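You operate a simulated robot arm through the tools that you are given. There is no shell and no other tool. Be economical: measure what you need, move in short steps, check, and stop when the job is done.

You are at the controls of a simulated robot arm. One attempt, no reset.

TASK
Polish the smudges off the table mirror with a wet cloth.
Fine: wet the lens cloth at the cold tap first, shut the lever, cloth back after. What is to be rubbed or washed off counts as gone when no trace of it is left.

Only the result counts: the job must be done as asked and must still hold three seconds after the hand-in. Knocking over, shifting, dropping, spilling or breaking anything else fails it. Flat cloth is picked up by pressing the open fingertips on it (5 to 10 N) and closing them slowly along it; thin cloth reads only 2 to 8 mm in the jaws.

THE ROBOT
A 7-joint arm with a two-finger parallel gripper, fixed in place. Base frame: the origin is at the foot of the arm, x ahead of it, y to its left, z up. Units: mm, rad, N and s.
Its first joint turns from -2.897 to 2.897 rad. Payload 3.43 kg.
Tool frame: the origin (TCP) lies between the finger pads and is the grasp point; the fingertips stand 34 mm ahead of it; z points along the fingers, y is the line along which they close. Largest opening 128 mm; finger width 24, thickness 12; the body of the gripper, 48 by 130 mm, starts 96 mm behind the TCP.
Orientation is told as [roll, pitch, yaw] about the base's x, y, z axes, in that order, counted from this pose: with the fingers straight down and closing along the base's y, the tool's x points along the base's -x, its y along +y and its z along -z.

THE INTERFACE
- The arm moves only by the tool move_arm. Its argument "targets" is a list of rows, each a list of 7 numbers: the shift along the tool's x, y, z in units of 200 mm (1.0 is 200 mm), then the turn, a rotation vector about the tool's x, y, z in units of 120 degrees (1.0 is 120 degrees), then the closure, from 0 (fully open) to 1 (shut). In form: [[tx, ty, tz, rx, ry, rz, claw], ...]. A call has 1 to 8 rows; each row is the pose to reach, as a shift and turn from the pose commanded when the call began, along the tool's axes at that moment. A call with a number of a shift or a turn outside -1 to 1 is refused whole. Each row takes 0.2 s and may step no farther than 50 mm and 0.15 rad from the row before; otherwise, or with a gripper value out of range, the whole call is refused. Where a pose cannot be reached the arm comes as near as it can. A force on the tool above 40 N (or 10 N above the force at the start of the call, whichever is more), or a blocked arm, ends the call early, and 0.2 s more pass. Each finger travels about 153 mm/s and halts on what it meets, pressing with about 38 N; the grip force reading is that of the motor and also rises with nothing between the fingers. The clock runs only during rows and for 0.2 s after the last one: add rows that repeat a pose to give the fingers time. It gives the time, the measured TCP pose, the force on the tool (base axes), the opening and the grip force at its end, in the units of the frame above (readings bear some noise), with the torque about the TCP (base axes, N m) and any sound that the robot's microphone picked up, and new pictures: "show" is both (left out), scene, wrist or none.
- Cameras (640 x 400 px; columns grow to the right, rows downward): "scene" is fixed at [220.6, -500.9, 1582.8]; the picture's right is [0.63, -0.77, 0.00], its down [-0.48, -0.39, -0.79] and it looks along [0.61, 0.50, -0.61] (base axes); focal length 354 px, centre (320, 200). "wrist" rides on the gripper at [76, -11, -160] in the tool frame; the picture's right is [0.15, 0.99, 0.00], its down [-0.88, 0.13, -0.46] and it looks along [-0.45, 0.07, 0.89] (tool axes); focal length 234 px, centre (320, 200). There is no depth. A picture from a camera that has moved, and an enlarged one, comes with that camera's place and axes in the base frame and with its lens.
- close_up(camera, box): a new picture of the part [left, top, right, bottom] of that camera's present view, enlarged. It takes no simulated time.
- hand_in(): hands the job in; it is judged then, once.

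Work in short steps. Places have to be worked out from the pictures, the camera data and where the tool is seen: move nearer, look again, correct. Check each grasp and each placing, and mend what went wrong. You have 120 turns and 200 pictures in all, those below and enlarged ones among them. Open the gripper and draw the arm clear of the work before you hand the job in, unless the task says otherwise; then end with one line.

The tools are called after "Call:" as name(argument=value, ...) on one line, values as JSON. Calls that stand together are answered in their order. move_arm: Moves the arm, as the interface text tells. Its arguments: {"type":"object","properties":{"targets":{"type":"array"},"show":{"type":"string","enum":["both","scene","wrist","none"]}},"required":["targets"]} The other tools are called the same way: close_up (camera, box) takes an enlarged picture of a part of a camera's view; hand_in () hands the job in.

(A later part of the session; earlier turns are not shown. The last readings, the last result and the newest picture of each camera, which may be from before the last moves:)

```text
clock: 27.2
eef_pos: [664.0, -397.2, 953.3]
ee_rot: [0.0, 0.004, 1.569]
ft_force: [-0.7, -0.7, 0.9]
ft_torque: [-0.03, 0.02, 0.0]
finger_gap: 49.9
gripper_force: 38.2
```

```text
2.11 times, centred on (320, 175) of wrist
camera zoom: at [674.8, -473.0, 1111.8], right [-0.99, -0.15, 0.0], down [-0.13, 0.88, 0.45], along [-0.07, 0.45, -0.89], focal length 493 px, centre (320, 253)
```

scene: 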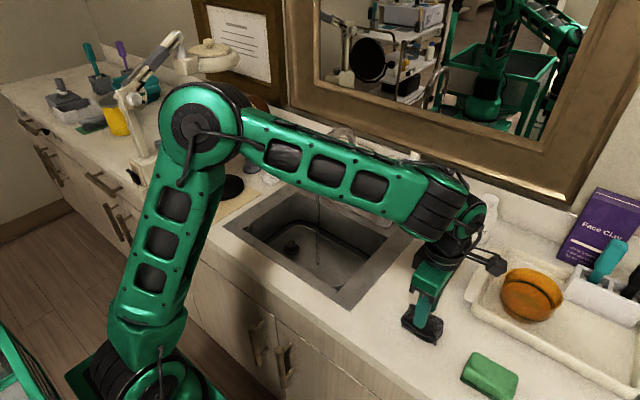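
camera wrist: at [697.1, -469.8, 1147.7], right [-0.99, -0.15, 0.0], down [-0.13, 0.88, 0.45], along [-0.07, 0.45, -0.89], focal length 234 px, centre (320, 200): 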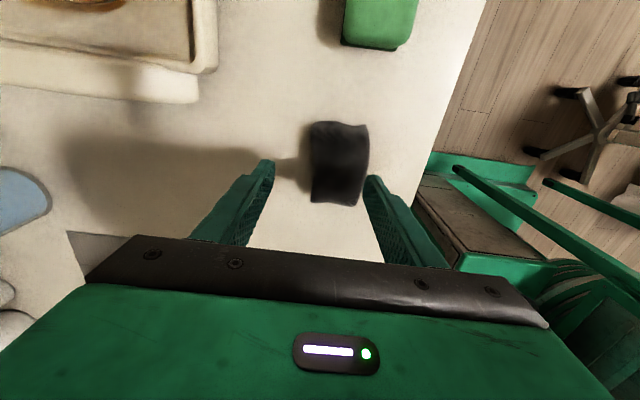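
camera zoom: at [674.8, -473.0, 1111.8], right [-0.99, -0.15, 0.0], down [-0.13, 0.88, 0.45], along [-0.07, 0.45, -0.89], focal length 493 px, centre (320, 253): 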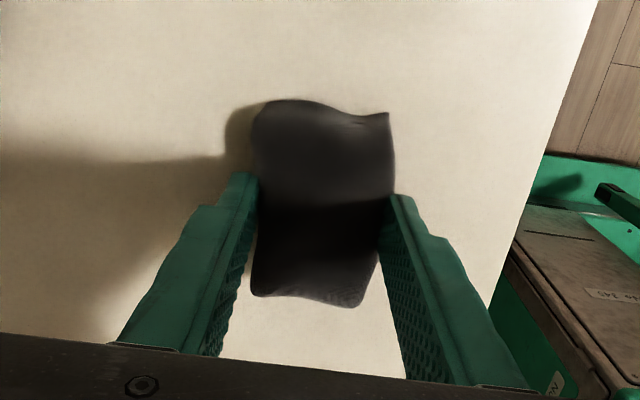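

The fingers stopped at 50 mm with 38 N, so the bundle behaves as a firm body and is gripped. I'll lift and check.

Call:
move_arm(targets=[[0, 0, -0.05, 0, 0, 0, 0.84], [0, 0, -0.15, 0, 0, 0, 0.84], [0, 0, -0.35, 0, 0, 0, 0.84], [0, 0, -0.55, 0, 0, 0, 0.84], [0, 0, -0.75, 0, 0, 0, 0.84]], show="scene")

Call:
close_up(camera="wrist", box=[200, 80, 440, 270])

Call:
close_up(camera="scene", box=[370, 180, 490, 300])

```text
clock: 28.4
eef_pos: [666.0, -398.9, 1102.9]
ee_rot: [0.0, 0.003, 1.57]
ft_force: [0.4, -1.1, 0.1]
ft_torque: [-0.04, 0.08, 0.0]
finger_gap: 20.5
gripper_force: 0.0
```

scene: 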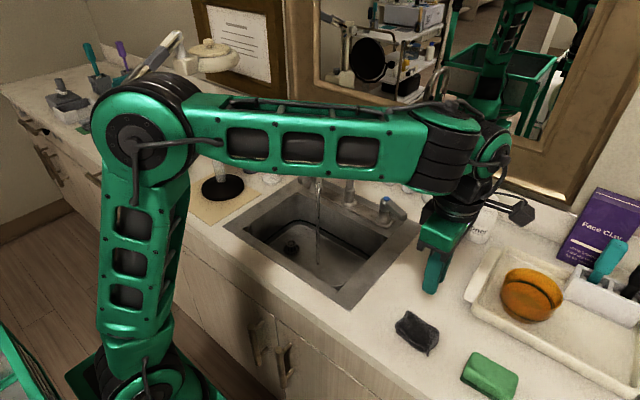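

```text
2.11 times, centred on (320, 175) of wrist
camera zoom: at [675.5, -473.4, 1261.3], right [-0.99, -0.15, 0.0], down [-0.13, 0.88, 0.45], along [-0.07, 0.45, -0.89], focal length 493 px, centre (320, 253)
```

zoom: 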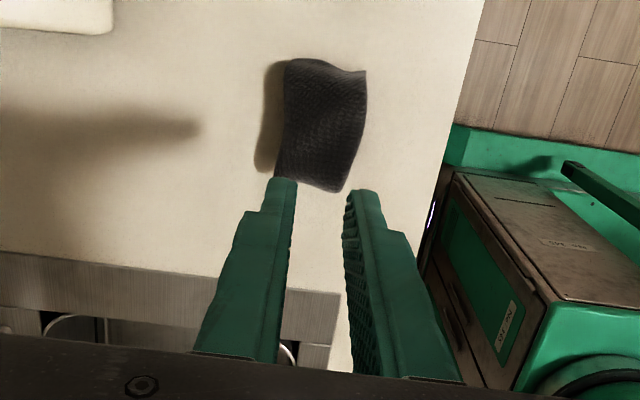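

```text
3.33 times, centred on (430, 240) of scene
camera zoom: at [220.6, -500.9, 1582.8], right [0.63, -0.77, 0.0], down [-0.48, -0.39, -0.79], along [0.61, 0.5, -0.61], focal length 1178 px, centre (-47, 67)
```

zoom: 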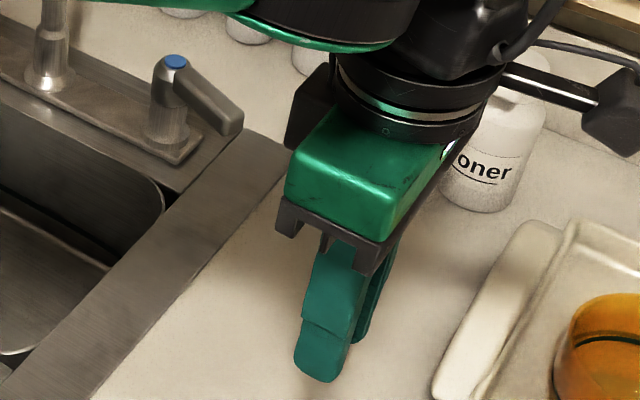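

It slipped out, because I was gripping too high on a rounded side. The cloth is still at about (660, -399), and the water is running fine. I'll go back down, deeper this time, and close with full force.

Call:
move_arm(targets=[[0, 0.015, 0.2, 0, 0, 0, 0.5], [0, 0.03, 0.4, 0, 0, 0, 0.39], [0, 0.03, 0.6, 0, 0, 0, 0.39], [0, 0.03, 0.72, 0, 0, 0, 0.39], [0, 0.03, 0.76, 0, 0, 0, 0.39]], show="none")

Call:
move_arm(targets=[[0, 0, 0.01, 0, 0, 0, 0.39], [0, 0, 0.02, 0, 0, 0, 0.39]], show="none")

Call:
move_arm(targets=[[0, 0, 0.01, 0, 0, 0, 0.39], [0, 0, 0.02, 0, 0, 0, 0.39]], show="none")

Call:
close_up(camera="scene", box=[380, 270, 470, 360])

```text
clock: 29.6
eef_pos: [658.3, -397.2, 949.8]
ee_rot: [-0.001, 0.003, 1.571]
ft_force: [-0.5, 0.3, 0.7]
ft_torque: [-0.01, 0.01, 0.0]
finger_gap: 78.2
gripper_force: 0.0
```

```text
clock: 30.2
eef_pos: [658.7, -397.1, 946.3]
ee_rot: [-0.001, 0.004, 1.567]
ft_force: [0.3, -0.3, 0.6]
ft_torque: [-0.03, -0.01, -0.03]
finger_gap: 78.0
gripper_force: 0.1
```

```text
clock: 30.8
eef_pos: [658.7, -398.0, 943.7]
ee_rot: [-0.001, 0.004, 1.569]
ft_force: [0.6, -0.1, 0.2]
ft_torque: [-0.01, 0.0, 0.0]
finger_gap: 78.2
gripper_force: 0.1
```

```text
4.44 times, centred on (425, 315) of scene
camera zoom: at [220.6, -500.9, 1582.8], right [0.63, -0.77, 0.0], down [-0.48, -0.39, -0.79], along [0.61, 0.5, -0.61], focal length 1571 px, centre (-147, -311)
```

zoom: 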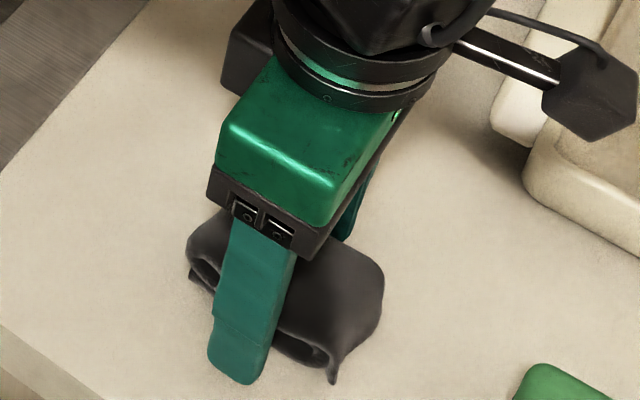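

Still no counter contact with the tips at 910, so I'll go on down gently.

Call:
move_arm(targets=[[0, 0, 0.01, 0, 0, 0, 0.39], [0, 0, 0.02, 0, 0, 0, 0.39]], show="none")

Call:
move_arm(targets=[[0, 0, 0.006, 0, 0, 0, 0.39], [0, 0, 0.012, 0, 0, 0, 0.39]], show="none")

```text
clock: 31.4
eef_pos: [657.1, -397.5, 938.5]
ee_rot: [-0.001, 0.005, 1.568]
ft_force: [-0.1, -0.4, 0.7]
ft_torque: [0.02, 0.01, 0.03]
finger_gap: 78.2
gripper_force: 0.1
```

```text
clock: 32.0
eef_pos: [658.3, -398.2, 935.5]
ee_rot: [0.0, 0.004, 1.57]
ft_force: [0.7, 1.3, 0.5]
ft_torque: [0.02, 0.02, 0.01]
finger_gap: 78.2
gripper_force: 0.1
```

The tips are at z≈902, just above the counter. I'll close fully here.

Call:
move_arm(targets=[[0, 0, -0.01, 0, 0, 0, 0.5], [0, 0, -0.01, 0, 0, 0, 0.58], [0, 0, -0.01, 0, 0, 0, 0.66], [0, 0, -0.01, 0, 0, 0, 0.75], [0, 0, -0.01, 0, 0, 0, 0.85], [0, 0, -0.01, 0, 0, 0, 1], [0, 0, -0.01, 0, 0, 0, 1]], show="none")

Call:
close_up(camera="scene", box=[380, 270, 470, 360])

Call:
close_up(camera="wrist", box=[220, 80, 420, 270])

```text
clock: 33.6
eef_pos: [658.6, -398.3, 939.2]
ee_rot: [0.002, 0.005, 1.569]
ft_force: [-0.1, -0.3, 0.5]
ft_torque: [-0.01, -0.02, -0.02]
finger_gap: 48.8
gripper_force: 37.6
```

```text
4.44 times, centred on (425, 315) of scene
camera zoom: at [220.6, -500.9, 1582.8], right [0.63, -0.77, 0.0], down [-0.48, -0.39, -0.79], along [0.61, 0.5, -0.61], focal length 1571 px, centre (-147, -311)
```

zoom: 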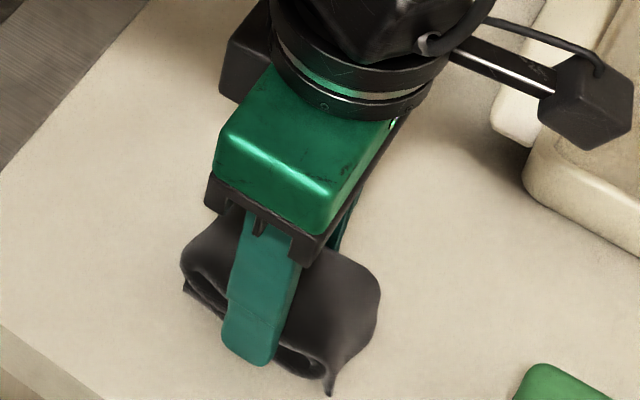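

```text
2.11 times, centred on (320, 175) of wrist
camera zoom: at [668.5, -472.8, 1097.3], right [-0.99, -0.15, 0.0], down [-0.13, 0.88, 0.45], along [-0.07, 0.45, -0.89], focal length 493 px, centre (320, 253)
```

zoom: 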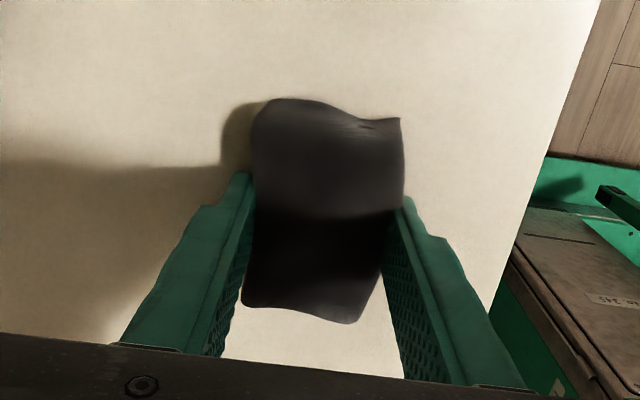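

It holds at 48.8 mm with 37.6 N. I'll make a small test lift.

Call:
move_arm(targets=[[0, 0, -0.03, 0, 0, 0, 1], [0, 0, -0.08, 0, 0, 0, 1], [0, 0, -0.15, 0, 0, 0, 1]], show="none")

Call:
close_up(camera="scene", box=[380, 250, 480, 360])

```text
clock: 34.4
eef_pos: [657.6, -398.0, 968.6]
ee_rot: [0.001, 0.003, 1.571]
ft_force: [0.3, 0.1, 0.5]
ft_torque: [-0.01, -0.01, -0.02]
finger_gap: 48.8
gripper_force: 38.0
```

```text
3.64 times, centred on (430, 305) of scene
camera zoom: at [220.6, -500.9, 1582.8], right [0.63, -0.77, 0.0], down [-0.48, -0.39, -0.79], along [0.61, 0.5, -0.61], focal length 1286 px, centre (-80, -182)
```

zoom: 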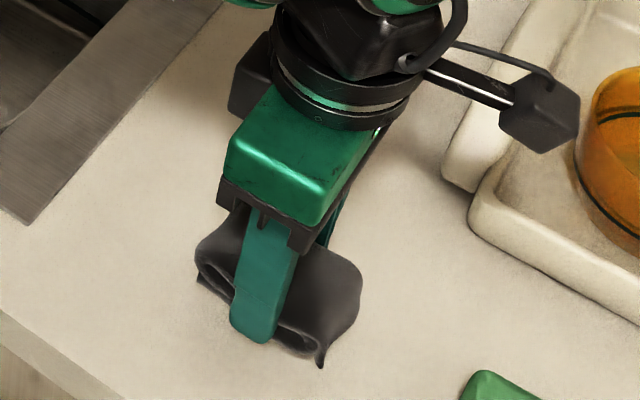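

The cloth lifts with the jaws unchanged at 48.8 mm. I'll raise it, head toward the sink front and turn yaw back toward 0.

Call:
move_arm(targets=[[0, 0, -0.2, 0, 0, 0.07, 1], [-0.05, 0.05, -0.4, 0, 0, 0.14, 1], [-0.2, 0.1, -0.55, 0, 0, 0.21, 1], [-0.35, 0.15, -0.65, 0, 0, 0.28, 1], [-0.5, 0.2, -0.7, 0, 0, 0.35, 1], [-0.65, 0.2, -0.7, 0, 0, 0.42, 1], [-0.8, 0.2, -0.7, 0, 0, 0.49, 1], [-0.95, 0.2, -0.7, 0, 0, 0.56, 1]], show="scene")

```text
clock: 36.2
eef_pos: [619.7, -206.4, 1108.2]
ee_rot: [-0.005, 0.0, 0.394]
ft_force: [-0.6, 0.2, -0.1]
ft_torque: [0.03, 0.04, 0.02]
finger_gap: 48.9
gripper_force: 38.3
```

scene: 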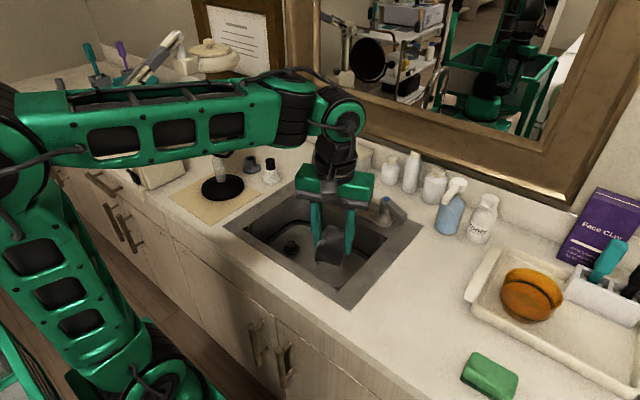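

The cloth is held firmly. I'll finish the yaw and align with the stream at y≈-30.

Call:
move_arm(targets=[[-0.07, 0.16, 0, 0, 0, 0.06, 1], [-0.14, 0.32, 0, 0, 0, 0.12, 1], [-0.21, 0.48, 0, 0, 0, 0.188, 1], [-0.28, 0.65, 0, 0, 0, 0.188, 1], [-0.338, 0.81, 0, 0, 0, 0.188, 1]], show="none")

Call:
move_arm(targets=[[0, 0, 0, 0, -0.07, 0, 1], [0, 0, 0, 0, -0.14, 0, 1], [0, 0, 0.0, 0, -0.21, 0, 1], [0, 0, 0.0, 0, -0.28, 0, 1], [0, 0, 0.0, 0, -0.35, 0, 1], [0, 0, 0.0, 0, -0.42, 0, 1], [0, 0, 0.0, 0, -0.48, 0, 1]], show="both")

```text
clock: 37.4
eef_pos: [618.8, -31.8, 1106.4]
ee_rot: [-0.003, 0.0, 0.001]
ft_force: [-0.2, 0.0, -0.5]
ft_torque: [0.01, 0.0, -0.02]
finger_gap: 48.6
gripper_force: 38.3
```

```text
clock: 39.0
eef_pos: [626.5, -30.5, 1115.8]
ee_rot: [-0.004, -1.005, 0.006]
ft_force: [-0.5, -0.6, 0.6]
ft_torque: [-0.01, 0.01, 0.0]
finger_gap: 48.8
gripper_force: 37.8
out of reach, approached as far as the arm can: row 7
camera wrist: at [449.6, -41.6, 1136.6], right [-0.08, 0.99, -0.13], down [0.09, 0.13, 0.99], along [0.99, 0.07, -0.1], focal length 234 px, centre (320, 200)
```

scene: 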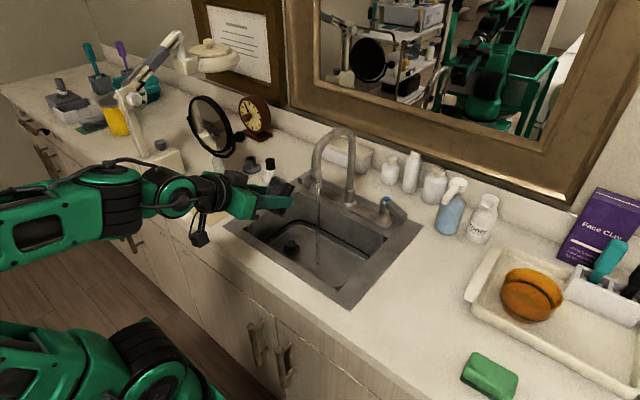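
wrist: 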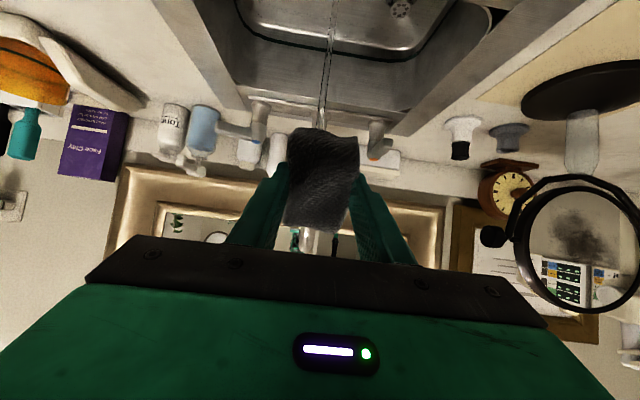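

The cloth is held and the stream lies straight ahead at y≈-34, x≈782. I'll go down first, then forward so the stream lands on the cloth below the outlet.

Call:
move_arm(targets=[[0.14, 0, 0.09, 0, 0, 0, 1], [0.28, 0, 0.18, 0, 0, 0, 1], [0.42, 0, 0.27, 0, 0, 0, 1], [0.55, 0, 0.35, 0, 0, 0, 1]], show="none")

Call:
close_up(camera="scene", box=[200, 120, 400, 320])

```text
clock: 40.0
eef_pos: [695.7, -16.0, 1056.7]
ee_rot: [-0.007, -1.004, 0.008]
ft_force: [-0.3, -0.2, -0.2]
ft_torque: [-0.01, -0.01, -0.05]
finger_gap: 48.8
gripper_force: 37.7
out of reach, approached as far as the arm can: row 1, 2, 3, 4
```

```text
2.00 times, centred on (300, 220) of scene
camera zoom: at [220.6, -500.9, 1582.8], right [0.63, -0.77, 0.0], down [-0.48, -0.39, -0.79], along [0.61, 0.5, -0.61], focal length 707 px, centre (360, 160)
```

zoom: 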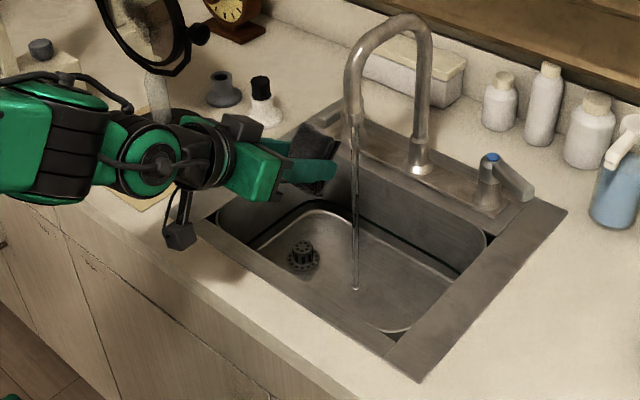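

The arm is at a joint limit with this tilt. I'll reduce the pitch to about -0.6 rad, which still keeps the hand clear of the spout, and then lower.

Call:
move_arm(targets=[[0.05, -0.03, -0.05, 0, 0.065, 0, 1], [0.1, -0.06, -0.1, 0, 0.13, 0, 1], [0.15, -0.08, -0.15, 0, 0.193, 0, 1]], show="none")

```text
clock: 40.8
eef_pos: [656.1, -32.6, 1050.4]
ee_rot: [-0.005, -0.597, 0.007]
ft_force: [0.6, 0.2, -0.5]
ft_torque: [0.02, 0.03, 0.02]
finger_gap: 48.9
gripper_force: 37.7
```

Call:
move_arm(targets=[[0, 0, 0.2, 0, 0, 0, 1], [0, 0, 0.39, 0, 0, 0, 1], [-0.1, 0, 0.46, 0, 0, 0, 1], [-0.2, 0, 0.53, 0, 0, 0, 1], [-0.272, 0, 0.578, 0, 0, 0, 1], [-0.272, 0, 0.578, 0, 0, 0, 1]], show="both")

Call:
close_up(camera="scene", box=[240, 120, 400, 300])

```text
clock: 42.2
eef_pos: [766.4, -32.4, 985.3]
ee_rot: [-0.005, -0.605, 0.006]
ft_force: [-0.2, 0.4, -0.1]
ft_torque: [-0.02, -0.02, 0.02]
finger_gap: 48.8
gripper_force: 37.9
camera wrist: at [612.7, -43.7, 1072.6], right [-0.12, 0.99, -0.09], down [0.47, 0.14, 0.87], along [0.88, 0.07, -0.48], focal length 234 px, centre (320, 200)
```

scene: 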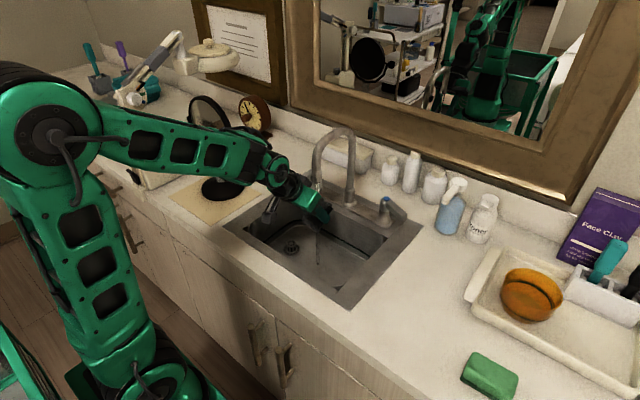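
wrist: 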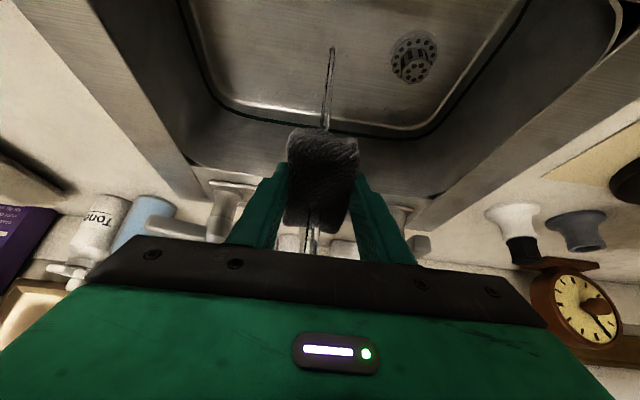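

```text
2.22 times, centred on (320, 210) of scene
camera zoom: at [220.6, -500.9, 1582.8], right [0.63, -0.77, 0.0], down [-0.48, -0.39, -0.79], along [0.61, 0.5, -0.61], focal length 786 px, centre (320, 178)
```

zoom: 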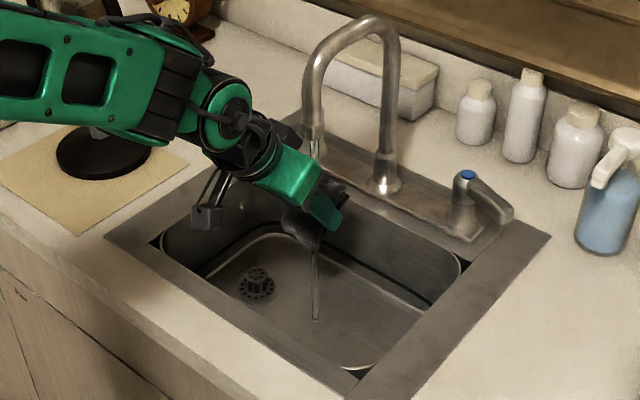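

The stream meets the cloth's position. I'll dwell there, shift a few mm through the stream, then check whether it looks wet.

Call:
move_arm(targets=[[-0.04, 0, 0, 0, 0, 0, 1], [-0.07, 0.0, 0, 0, 0, 0, 1], [-0.07, 0.03, 0, 0, 0, 0, 1], [-0.04, 0.03, 0, 0, 0, 0, 1], [0, 0.0, 0, 0, 0, 0, 1], [0.04, -0.02, 0, 0, 0, 0, 1], [0, -0.02, 0, 0, 0, 0, 1], [-0.04, 0, 0, 0, 0, 0, 1]], show="none")

Call:
close_up(camera="wrist", box=[240, 40, 400, 270])

Call:
close_up(camera="scene", box=[270, 140, 350, 270])

```text
clock: 44.0
eef_pos: [774.8, -33.2, 991.3]
ee_rot: [-0.003, -0.601, 0.004]
ft_force: [0.4, 0.5, -0.6]
ft_torque: [-0.03, 0.02, -0.03]
finger_gap: 49.0
gripper_force: 37.8
```

```text
1.74 times, centred on (320, 155) of wrist
camera zoom: at [620.8, -44.5, 1078.6], right [-0.12, 0.99, -0.09], down [0.47, 0.14, 0.87], along [0.88, 0.07, -0.48], focal length 407 px, centre (320, 278)
```

zoom: 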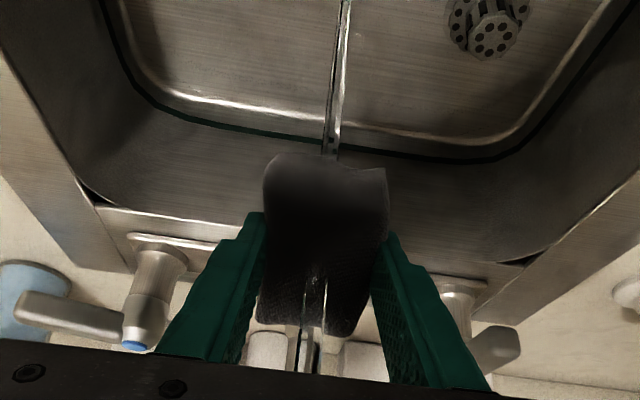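

```text
3.08 times, centred on (310, 205) of scene
camera zoom: at [220.6, -500.9, 1582.8], right [0.63, -0.77, 0.0], down [-0.48, -0.39, -0.79], along [0.61, 0.5, -0.61], focal length 1088 px, centre (351, 185)
```

zoom: 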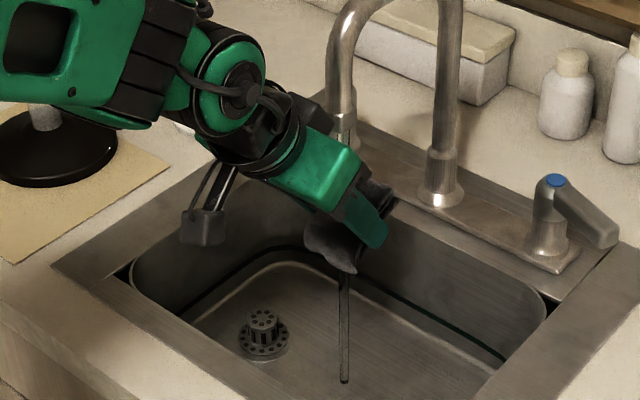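

The stream now lands on the cloth's surface, which is darkening. I'll soak it a little longer.

Call:
move_arm(targets=[[-0.01, 0.02, 0, 0, 0, 0, 1], [-0.02, 0.04, 0, 0, 0, 0, 1], [-0.02, 0, 0, 0, 0, 0, 1], [0, -0.04, 0, 0, 0, 0, 1], [0.03, -0.04, 0, 0, 0, 0, 1], [0.05, 0, 0, 0, 0, 0, 1], [0.05, 0.04, 0, 0, 0, 0, 1], [0, 0, 0, 0, 0, 0, 1]], show="none")

Call:
close_up(camera="wrist", box=[240, 40, 400, 270])

```text
clock: 45.8
eef_pos: [773.8, -33.4, 991.9]
ee_rot: [-0.005, -0.6, 0.006]
ft_force: [-0.5, 0.0, 0.0]
ft_torque: [0.0, 0.03, -0.01]
finger_gap: 49.2
gripper_force: 37.8
```

```text
1.74 times, centred on (320, 155) of wrist
camera zoom: at [620.6, -44.8, 1079.1], right [-0.12, 0.99, -0.09], down [0.47, 0.14, 0.87], along [0.88, 0.07, -0.48], focal length 407 px, centre (320, 278)
```

zoom: 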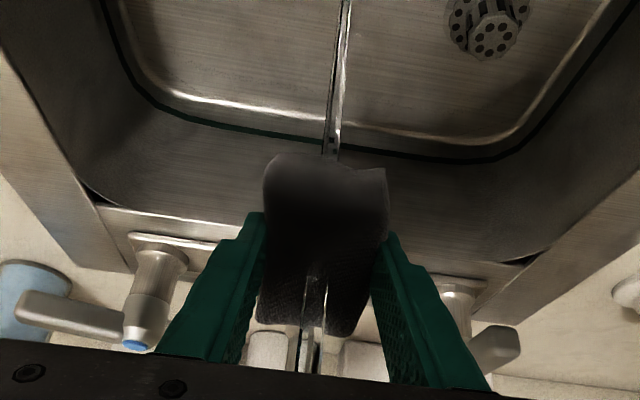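

It should be well soaked by now. The lever points to about (883, -215). I'll pull back from the spout, then straighten up and swing round to the lever's -y side to shut it.

Call:
move_arm(targets=[[0.206, 0, -0.14, 0, 0, 0, 1], [0.286, 0, -0.378, 0, 0, 0, 1], [0.16, 0, -0.564, 0, 0, 0, 1], [0.06, 0, -0.708, 0, 0, 0, 1]], show="none")

Call:
move_arm(targets=[[0, -0.2, 0, 0, 0.065, 0, 1], [0, -0.4, 0, 0, 0.13, 0, 1], [0, -0.6, 0, 0, 0.195, 0, 1], [0, -0.8, 0, 0, 0.26, 0, 1], [0, -1.0, 0, 0, 0.286, 0, 1]], show="scene")

```text
refused: row 2 steps farther than a row can; nothing moved
```

```text
clock: 47.0
eef_pos: [772.0, -234.1, 993.2]
ee_rot: [-0.002, -0.003, 0.003]
ft_force: [0.0, -0.3, -0.9]
ft_torque: [-0.03, -0.04, 0.0]
finger_gap: 48.9
gripper_force: 38.1
```

scene: 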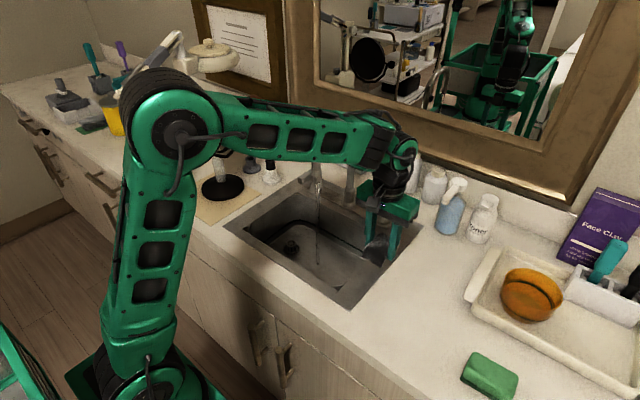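

The first call was refused, but the sideways swing in the second luckily passed clear. I'm now at (772, -234, 993), tool vertical. I'll go around to the lever's -y side, at (870, -297).

Call:
move_arm(targets=[[0, -0.2, -0.03, 0, 0, 0, 1], [0, -0.32, -0.03, 0, 0, 0, 1], [-0.2, -0.32, -0.03, 0, 0, 0, 1], [-0.4, -0.32, -0.03, 0, 0, 0, 1], [-0.49, -0.32, -0.03, 0, 0, 0, 1]], show="both")

```text
clock: 48.2
eef_pos: [871.4, -296.6, 997.7]
ee_rot: [-0.004, -0.003, 0.002]
ft_force: [0.7, 0.0, 0.5]
ft_torque: [-0.01, -0.06, 0.03]
finger_gap: 48.6
gripper_force: 37.9
camera wrist: at [794.4, -307.3, 1156.5], right [-0.15, 0.99, 0.0], down [0.88, 0.13, 0.46], along [0.45, 0.06, -0.89], focal length 234 px, centre (320, 200)
```

scene: 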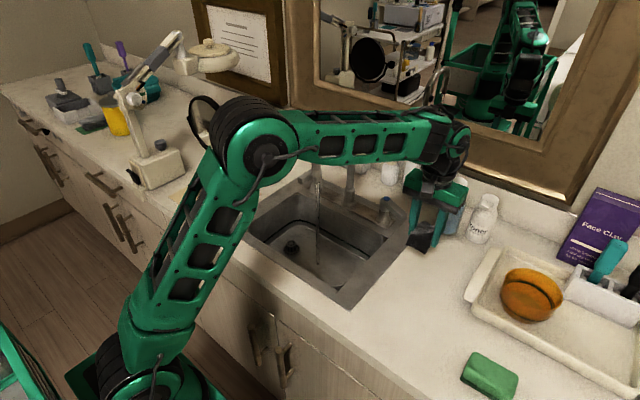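
wrist: 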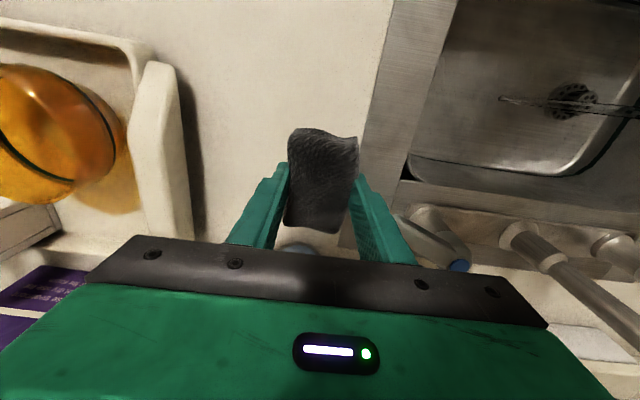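

In place on the lever's -y side. I'll push toward +y in small steps.

Call:
move_arm(targets=[[0, 0.1, 0, 0, 0, 0, 1], [0, 0.18, 0, 0, 0, 0, 1], [0, 0.25, 0, 0, 0, 0, 1], [0, 0.31, 0, 0, 0, 0, 1], [0.02, 0.37, 0, 0, 0, 0, 1], [0.03, 0.42, 0, 0, 0, 0, 1]], show="both")

```text
clock: 49.1
eef_pos: [858.2, -255.5, 1009.6]
ee_rot: [-0.008, -0.012, -0.02]
ft_force: [-0.2, 0.2, -2.0]
ft_torque: [0.04, 0.08, -0.03]
finger_gap: 48.8
gripper_force: 38.1
stopped in row 4: the force on the tool passed its limit at 48 N (the readings are from after the stop); the commanded pose is now the measured one
camera wrist: at [778.6, -262.9, 1167.1], right [-0.13, 0.99, -0.01], down [0.88, 0.12, 0.47], along [0.46, 0.05, -0.89], focal length 234 px, centre (320, 200)
```

scene: 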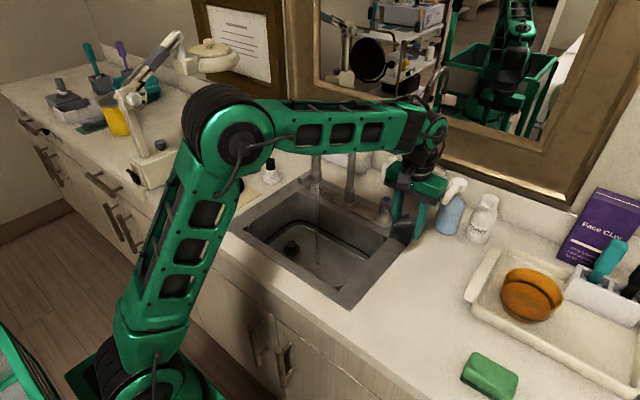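
wrist: 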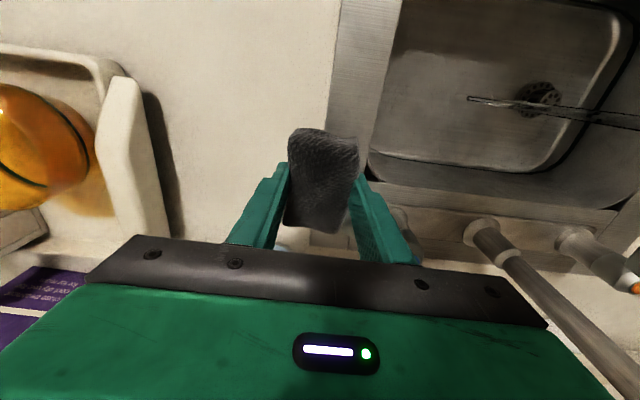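

The push landed on the lever's end face, straight toward its pivot. I need to come from its +x side. I'll back off to y≈-285, move to x≈904, then push diagonally toward +y and -x.

Call:
move_arm(targets=[[0, -0.15, 0, 0, 0, 0, 1], [-0.12, -0.15, 0.03, 0, 0.005, -0.01, 1], [-0.23, -0.15, 0.055, 0, 0.005, -0.01, 1]], show="both")

Call:
close_up(camera="scene", box=[300, 140, 480, 270])

```text
clock: 49.9
eef_pos: [903.5, -285.2, 999.0]
ee_rot: [-0.009, -0.001, 0.002]
ft_force: [-0.8, -0.2, -0.5]
ft_torque: [0.01, 0.01, -0.01]
finger_gap: 49.0
gripper_force: 38.0
camera wrist: at [827.2, -294.3, 1157.5], right [-0.15, 0.99, -0.01], down [0.88, 0.14, 0.46], along [0.45, 0.06, -0.89], focal length 234 px, centre (320, 200)
```

scene: 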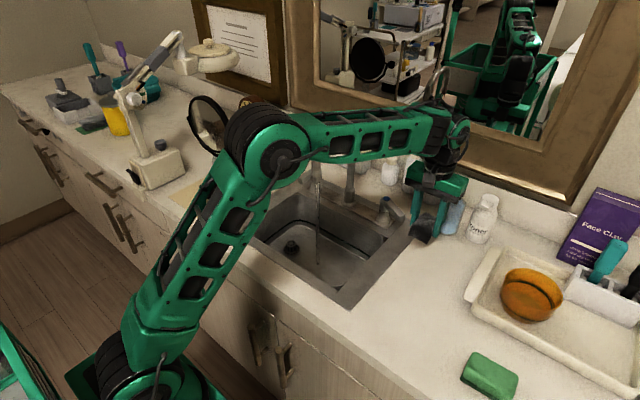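
wrist: 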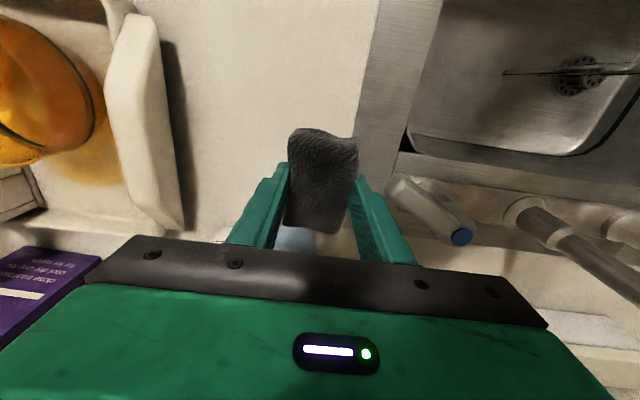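

```text
3.08 times, centred on (390, 205) of scene
camera zoom: at [220.6, -500.9, 1582.8], right [0.63, -0.77, 0.0], down [-0.48, -0.39, -0.79], along [0.61, 0.5, -0.61], focal length 1088 px, centre (105, 185)
```

zoom: 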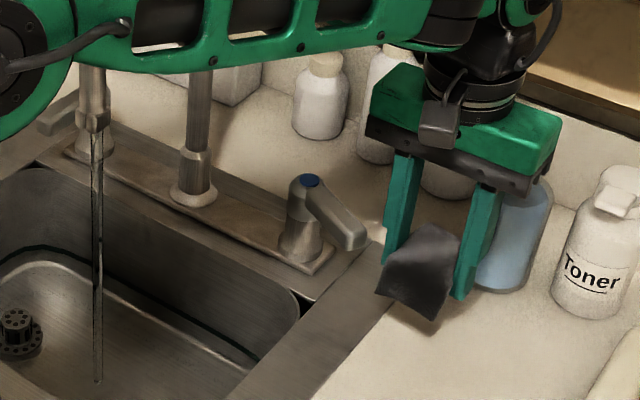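

The lever now points to about (896, -224), roughly 64° open. I'll set the +y finger's corner on its +x side and sweep along the arc toward closed.

Call:
move_arm(targets=[[-0.108, 0, 0, 0, 0, 0, 1], [-0.108, 0.085, 0, 0, 0, 0, 1], [-0.0875, 0.135, 0, 0, 0, 0, 1], [-0.0425, 0.175, 0, 0, 0, 0, 1]], show="wrist")

```text
clock: 50.9
eef_pos: [912.0, -251.2, 999.0]
ee_rot: [-0.011, -0.001, 0.001]
ft_force: [-1.2, -4.5, 0.5]
ft_torque: [-0.04, 0.0, 0.13]
finger_gap: 48.8
gripper_force: 38.5
camera wrist: at [835.3, -260.5, 1156.7], right [-0.15, 0.99, -0.01], down [0.88, 0.14, 0.46], along [0.45, 0.06, -0.89], focal length 234 px, centre (320, 200)
```

wrist: 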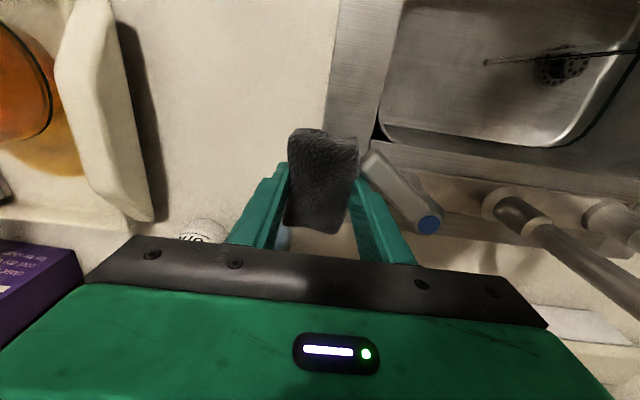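

The finger bears on the lever's outer side with only about 4.5 N. I'll continue along the arc.

Call:
move_arm(targets=[[0.025, 0.022, 0, 0, 0, 0, 1], [0.05, 0.045, 0, 0, 0, 0, 1], [0.072, 0.072, 0, 0, 0, 0, 1], [0.095, 0.1, 0, 0, 0, 0, 1]], show="wrist")

```text
clock: 51.9
eef_pos: [891.7, -229.9, 999.0]
ee_rot: [-0.009, -0.002, 0.002]
ft_force: [-0.5, 0.2, -0.7]
ft_torque: [0.03, -0.05, 0.01]
finger_gap: 48.6
gripper_force: 37.3
camera wrist: at [815.9, -239.2, 1157.0], right [-0.15, 0.99, -0.01], down [0.88, 0.14, 0.46], along [0.45, 0.06, -0.89], focal length 234 px, centre (320, 200)
```

wrist: 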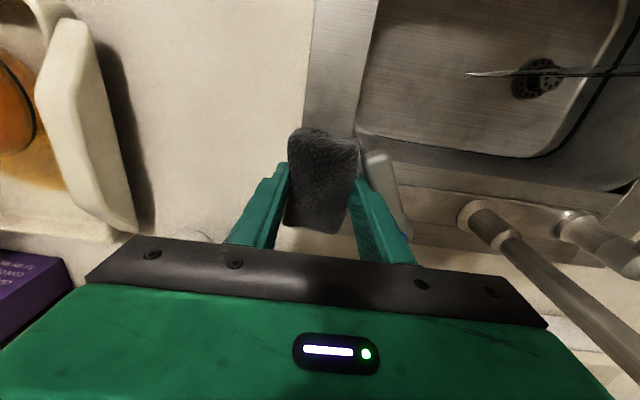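

The lever is following, now around 30°. I'll finish closing it.

Call:
move_arm(targets=[[0.022, 0.03, 0, 0, 0, 0, 1], [0.045, 0.06, 0, 0, 0, 0, 1], [0.07, 0.09, 0, 0, 0, 0, 1], [0.085, 0.12, 0, 0, 0, 0, 1], [0.095, 0.14, 0, 0, 0, 0, 1]], show="both")

Call:
close_up(camera="scene", box=[290, 150, 450, 290])

```text
clock: 53.1
eef_pos: [873.2, -201.9, 996.2]
ee_rot: [-0.007, 0.0, 0.002]
ft_force: [0.5, -0.5, -0.8]
ft_torque: [0.0, -0.01, 0.01]
finger_gap: 48.8
gripper_force: 38.2
camera wrist: at [796.4, -212.3, 1155.4], right [-0.15, 0.99, -0.01], down [0.88, 0.14, 0.46], along [0.45, 0.06, -0.89], focal length 234 px, centre (320, 200)
```

scene: 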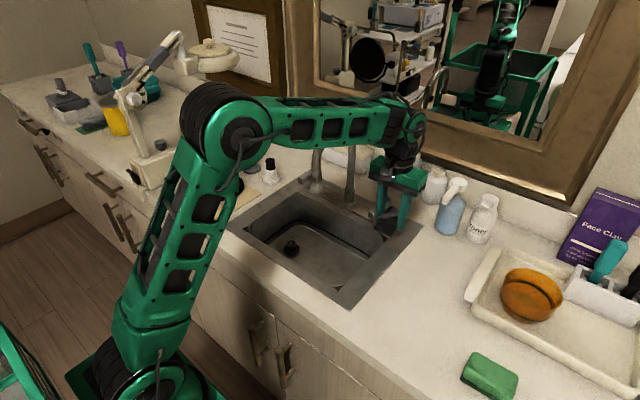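
wrist: 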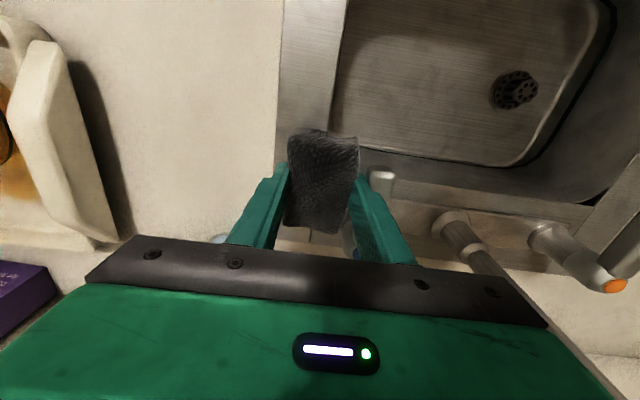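

```text
2.86 times, centred on (370, 220) of scene
camera zoom: at [220.6, -500.9, 1582.8], right [0.63, -0.77, 0.0], down [-0.48, -0.39, -0.79], along [0.61, 0.5, -0.61], focal length 1010 px, centre (177, 143)
```

zoom: 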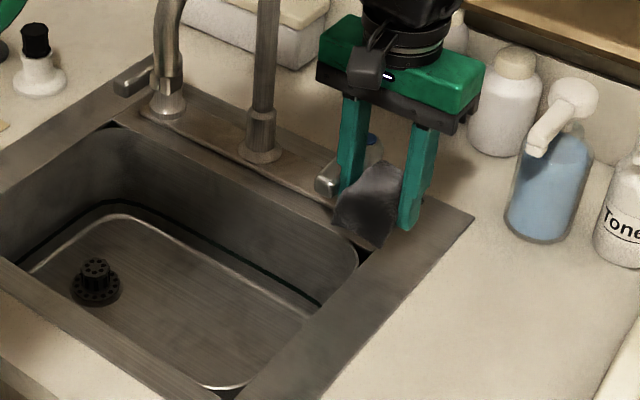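

The water has stopped. A few more millimetres will make sure the lever is fully against its closed position.

Call:
move_arm(targets=[[0.02, 0.015, 0, 0, 0, 0, 1], [0.03, 0.03, 0, 0, 0, 0, 1], [0.03, 0.04, 0, 0, 0, 0, 1]], show="wrist")

```text
clock: 54.0
eef_pos: [853.8, -199.9, 1011.1]
ee_rot: [-0.013, -0.02, -0.008]
ft_force: [-5.0, -11.7, 9.4]
ft_torque: [-0.01, 0.38, 0.23]
finger_gap: 48.5
gripper_force: 37.9
stopped in row 3: the force on the tool passed its limit at 42 N (the readings are from after the stop); the commanded pose is now the measured one
camera wrist: at [774.0, -209.1, 1167.9], right [-0.14, 0.99, -0.02], down [0.87, 0.13, 0.47], along [0.47, 0.05, -0.88], focal length 234 px, centre (320, 200)
```

wrist: 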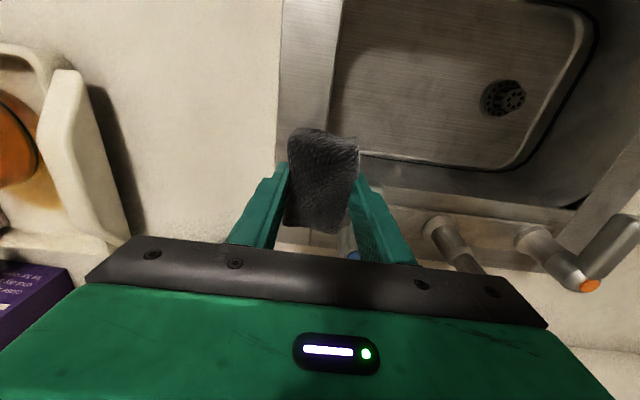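

It reached its stop, so the lever is shut. I'll back off, rise, and check the tap.

Call:
move_arm(targets=[[0.02, -0.1, 0, 0, 0, 0, 1], [0.05, -0.25, 0, 0, 0, 0, 1], [0.15, -0.25, -0.2, 0, 0.005, 0, 1], [0.25, -0.25, -0.4, 0, 0.01, 0, 1], [0.4, -0.25, -0.55, 0, 0.01, 0, 1]], show="scene")

Call:
close_up(camera="scene", box=[280, 110, 440, 290])

```text
clock: 55.2
eef_pos: [775.7, -248.4, 1117.2]
ee_rot: [-0.012, 0.006, -0.009]
ft_force: [1.0, 1.0, -1.3]
ft_torque: [0.04, 0.07, 0.01]
finger_gap: 48.6
gripper_force: 38.1
```

scene: 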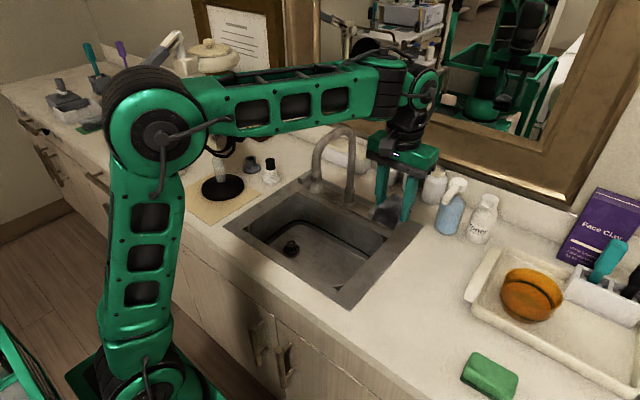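

```text
2.22 times, centred on (360, 200) of scene
camera zoom: at [220.6, -500.9, 1582.8], right [0.63, -0.77, 0.0], down [-0.48, -0.39, -0.79], along [0.61, 0.5, -0.61], focal length 786 px, centre (231, 200)
```

zoom: 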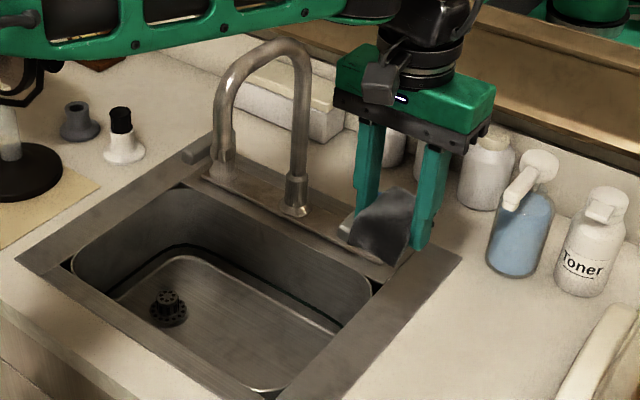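

The tap is off and the cloth looks shiny-wet. I'll retract to x≈620 and travel across to the mirror.

Call:
move_arm(targets=[[0.22, 0, -0.05, 0, 0, 0, 1], [0.44, 0.05, -0.1, 0, 0, 0, 1], [0.62, 0.2, -0.15, 0, 0, 0, 1], [0.75, 0.4, -0.15, 0, 0, 0, 1], [0.8, 0.62, -0.15, 0, 0, 0, 1], [0.8, 0.84, -0.15, 0, 0, 0, 1], [0.8, 1.0, -0.15, 0, 0, 0, 1]], show="none")

Call:
move_arm(targets=[[0.0, 0.2, 0, 0, 0, 0, 1], [0.0, 0.4, 0, 0, 0, 0, 1], [0.02, 0.6, 0, 0, 0, 0, 1], [0.04, 0.8, 0, 0, 0, 0, 1], [0.06, 1.0, 0, 0, 0, 0, 1]], show="scene")

```text
clock: 56.8
eef_pos: [614.9, -46.4, 1147.0]
ee_rot: [-0.012, 0.004, -0.009]
ft_force: [-0.5, 0.4, -0.4]
ft_torque: [0.01, 0.0, 0.02]
finger_gap: 48.6
gripper_force: 38.0
```

```text
clock: 58.0
eef_pos: [604.9, 153.9, 1144.2]
ee_rot: [-0.012, 0.003, -0.011]
ft_force: [-0.5, -0.4, 0.1]
ft_torque: [0.03, 0.02, -0.01]
finger_gap: 48.7
gripper_force: 37.9
```

scene: 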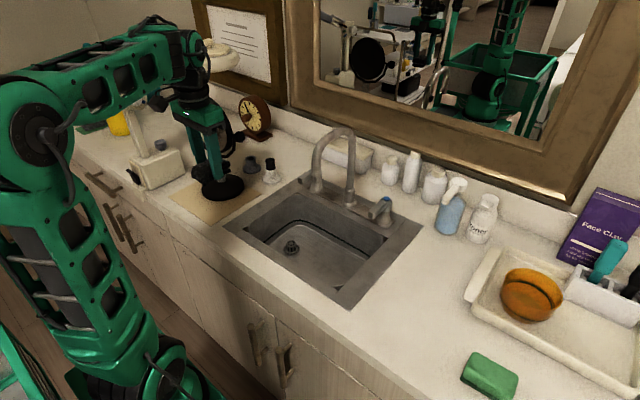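

The tap lever is back at its original straight position. I'll move on in front of the mirror and tilt to look at it.

Call:
move_arm(targets=[[0.05, 0.15, 0, 0, -0.06, 0, 1], [0.1, 0.3, 0, 0, -0.12, 0, 1], [0.12, 0.45, 0, 0, -0.18, 0, 1], [0.15, 0.6, 0, 0, -0.24, 0, 1], [0.15, 0.75, 0, 0, -0.3, 0, 1], [0.15, 0.9, 0, 0, -0.3, 0, 1]], show="both")

Call:
close_up(camera="wrist", box=[200, 100, 440, 270])

```text
clock: 59.4
eef_pos: [573.2, 335.4, 1140.9]
ee_rot: [-0.016, -0.626, -0.001]
ft_force: [-0.5, -0.3, 0.2]
ft_torque: [0.05, 0.02, 0.02]
finger_gap: 48.7
gripper_force: 37.7
camera wrist: at [418.2, 326.4, 1224.1], right [-0.11, 0.99, -0.1], down [0.45, 0.14, 0.88], along [0.89, 0.05, -0.46], focal length 234 px, centre (320, 200)
```

scene: 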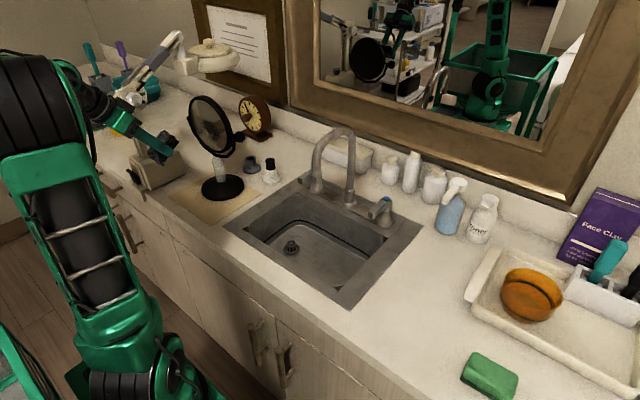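
wrist: 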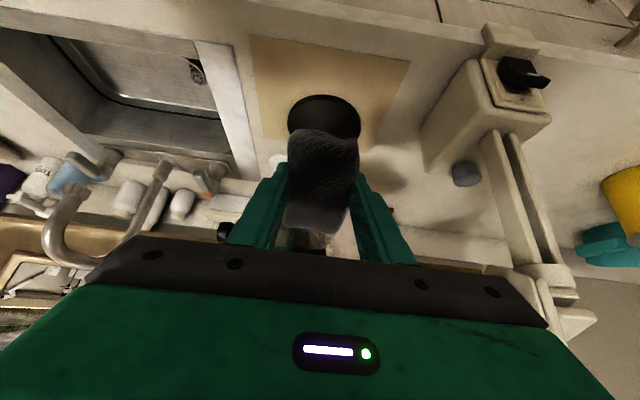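

```text
2.35 times, centred on (320, 185) of wrist
camera zoom: at [418.2, 326.4, 1224.1], right [-0.11, 0.99, -0.1], down [0.45, 0.14, 0.88], along [0.89, 0.05, -0.46], focal length 551 px, centre (320, 235)
```

zoom: 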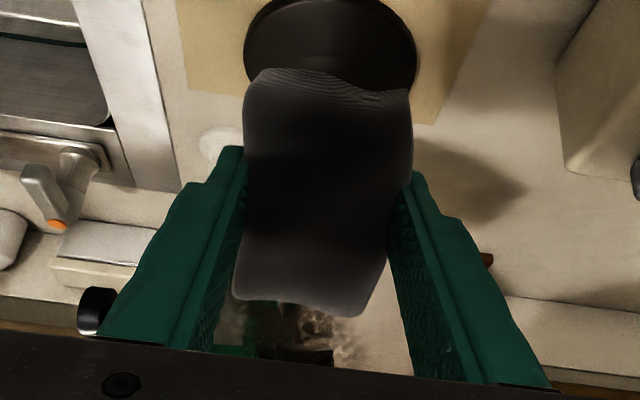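

The hand is centred in front of the mirror, whose base and face line up behind the cloth. I'll take a scene enlargement to judge the mirror's tilt and the smudge.

Call:
close_up(camera="scene", box=[170, 80, 260, 170])

```text
4.44 times, centred on (215, 125) of scene
camera zoom: at [220.6, -500.9, 1582.8], right [0.63, -0.77, 0.0], down [-0.48, -0.39, -0.79], along [0.61, 0.5, -0.61], focal length 1571 px, centre (787, 533)
```

zoom: 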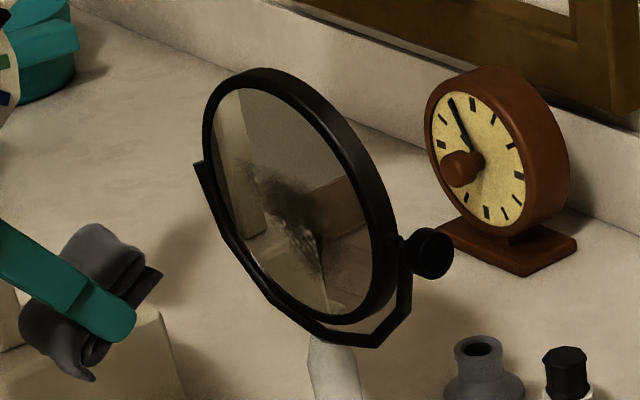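

The smudge covers roughly y 295–395 and z 1065–1140, and the mirror is close to vertical. I'll go upright with the cloth's end facing the glass at (650, 344, 1127), still about 55 mm short of contact.

Call:
move_arm(targets=[[-0.05, 0.01, 0.06, 0, 0.06, 0, 1], [-0.1, 0.02, 0.12, 0, 0.12, 0, 1], [-0.16, 0.03, 0.18, 0, 0.18, 0, 1], [-0.22, 0.04, 0.24, 0, 0.24, 0, 1], [-0.27, 0.045, 0.282, 0, 0.298, 0, 1]], show="both")

Call:
close_up(camera="scene", box=[150, 70, 270, 190])

```text
clock: 60.6
eef_pos: [652.6, 342.7, 1127.9]
ee_rot: [-0.012, -0.001, -0.005]
ft_force: [0.0, 0.0, 0.8]
ft_torque: [-0.02, -0.05, -0.01]
finger_gap: 48.7
gripper_force: 37.9
camera wrist: at [575.2, 335.1, 1286.6], right [-0.14, 0.99, -0.01], down [0.88, 0.13, 0.45], along [0.45, 0.05, -0.89], focal length 234 px, centre (320, 200)
```

scene: 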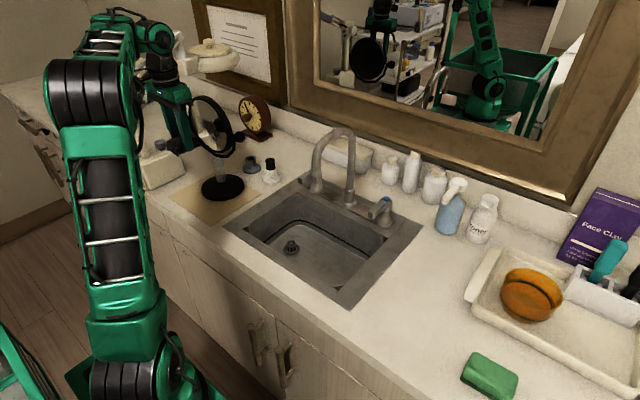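
wrist: 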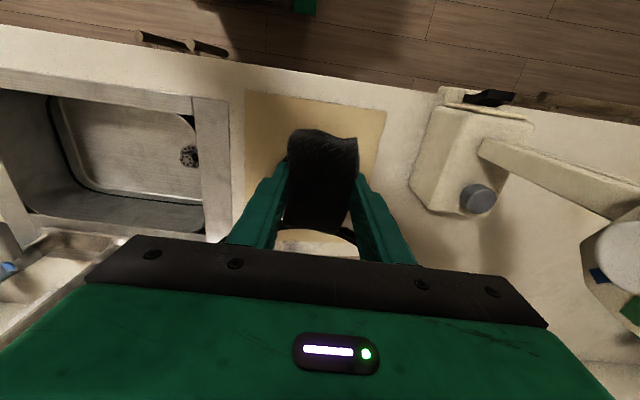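

```text
3.33 times, centred on (210, 130) of scene
camera zoom: at [220.6, -500.9, 1582.8], right [0.63, -0.77, 0.0], down [-0.48, -0.39, -0.79], along [0.61, 0.5, -0.61], focal length 1178 px, centre (687, 433)
```

zoom: 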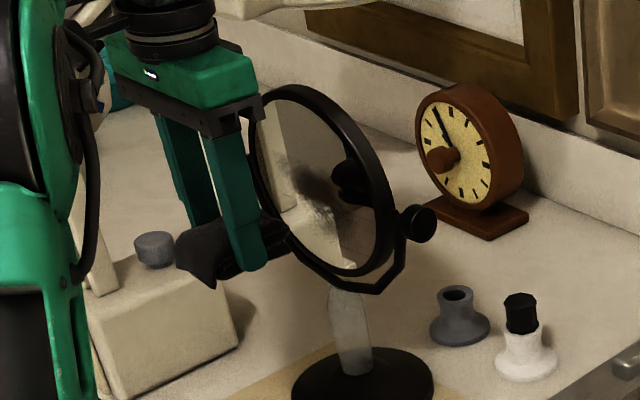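

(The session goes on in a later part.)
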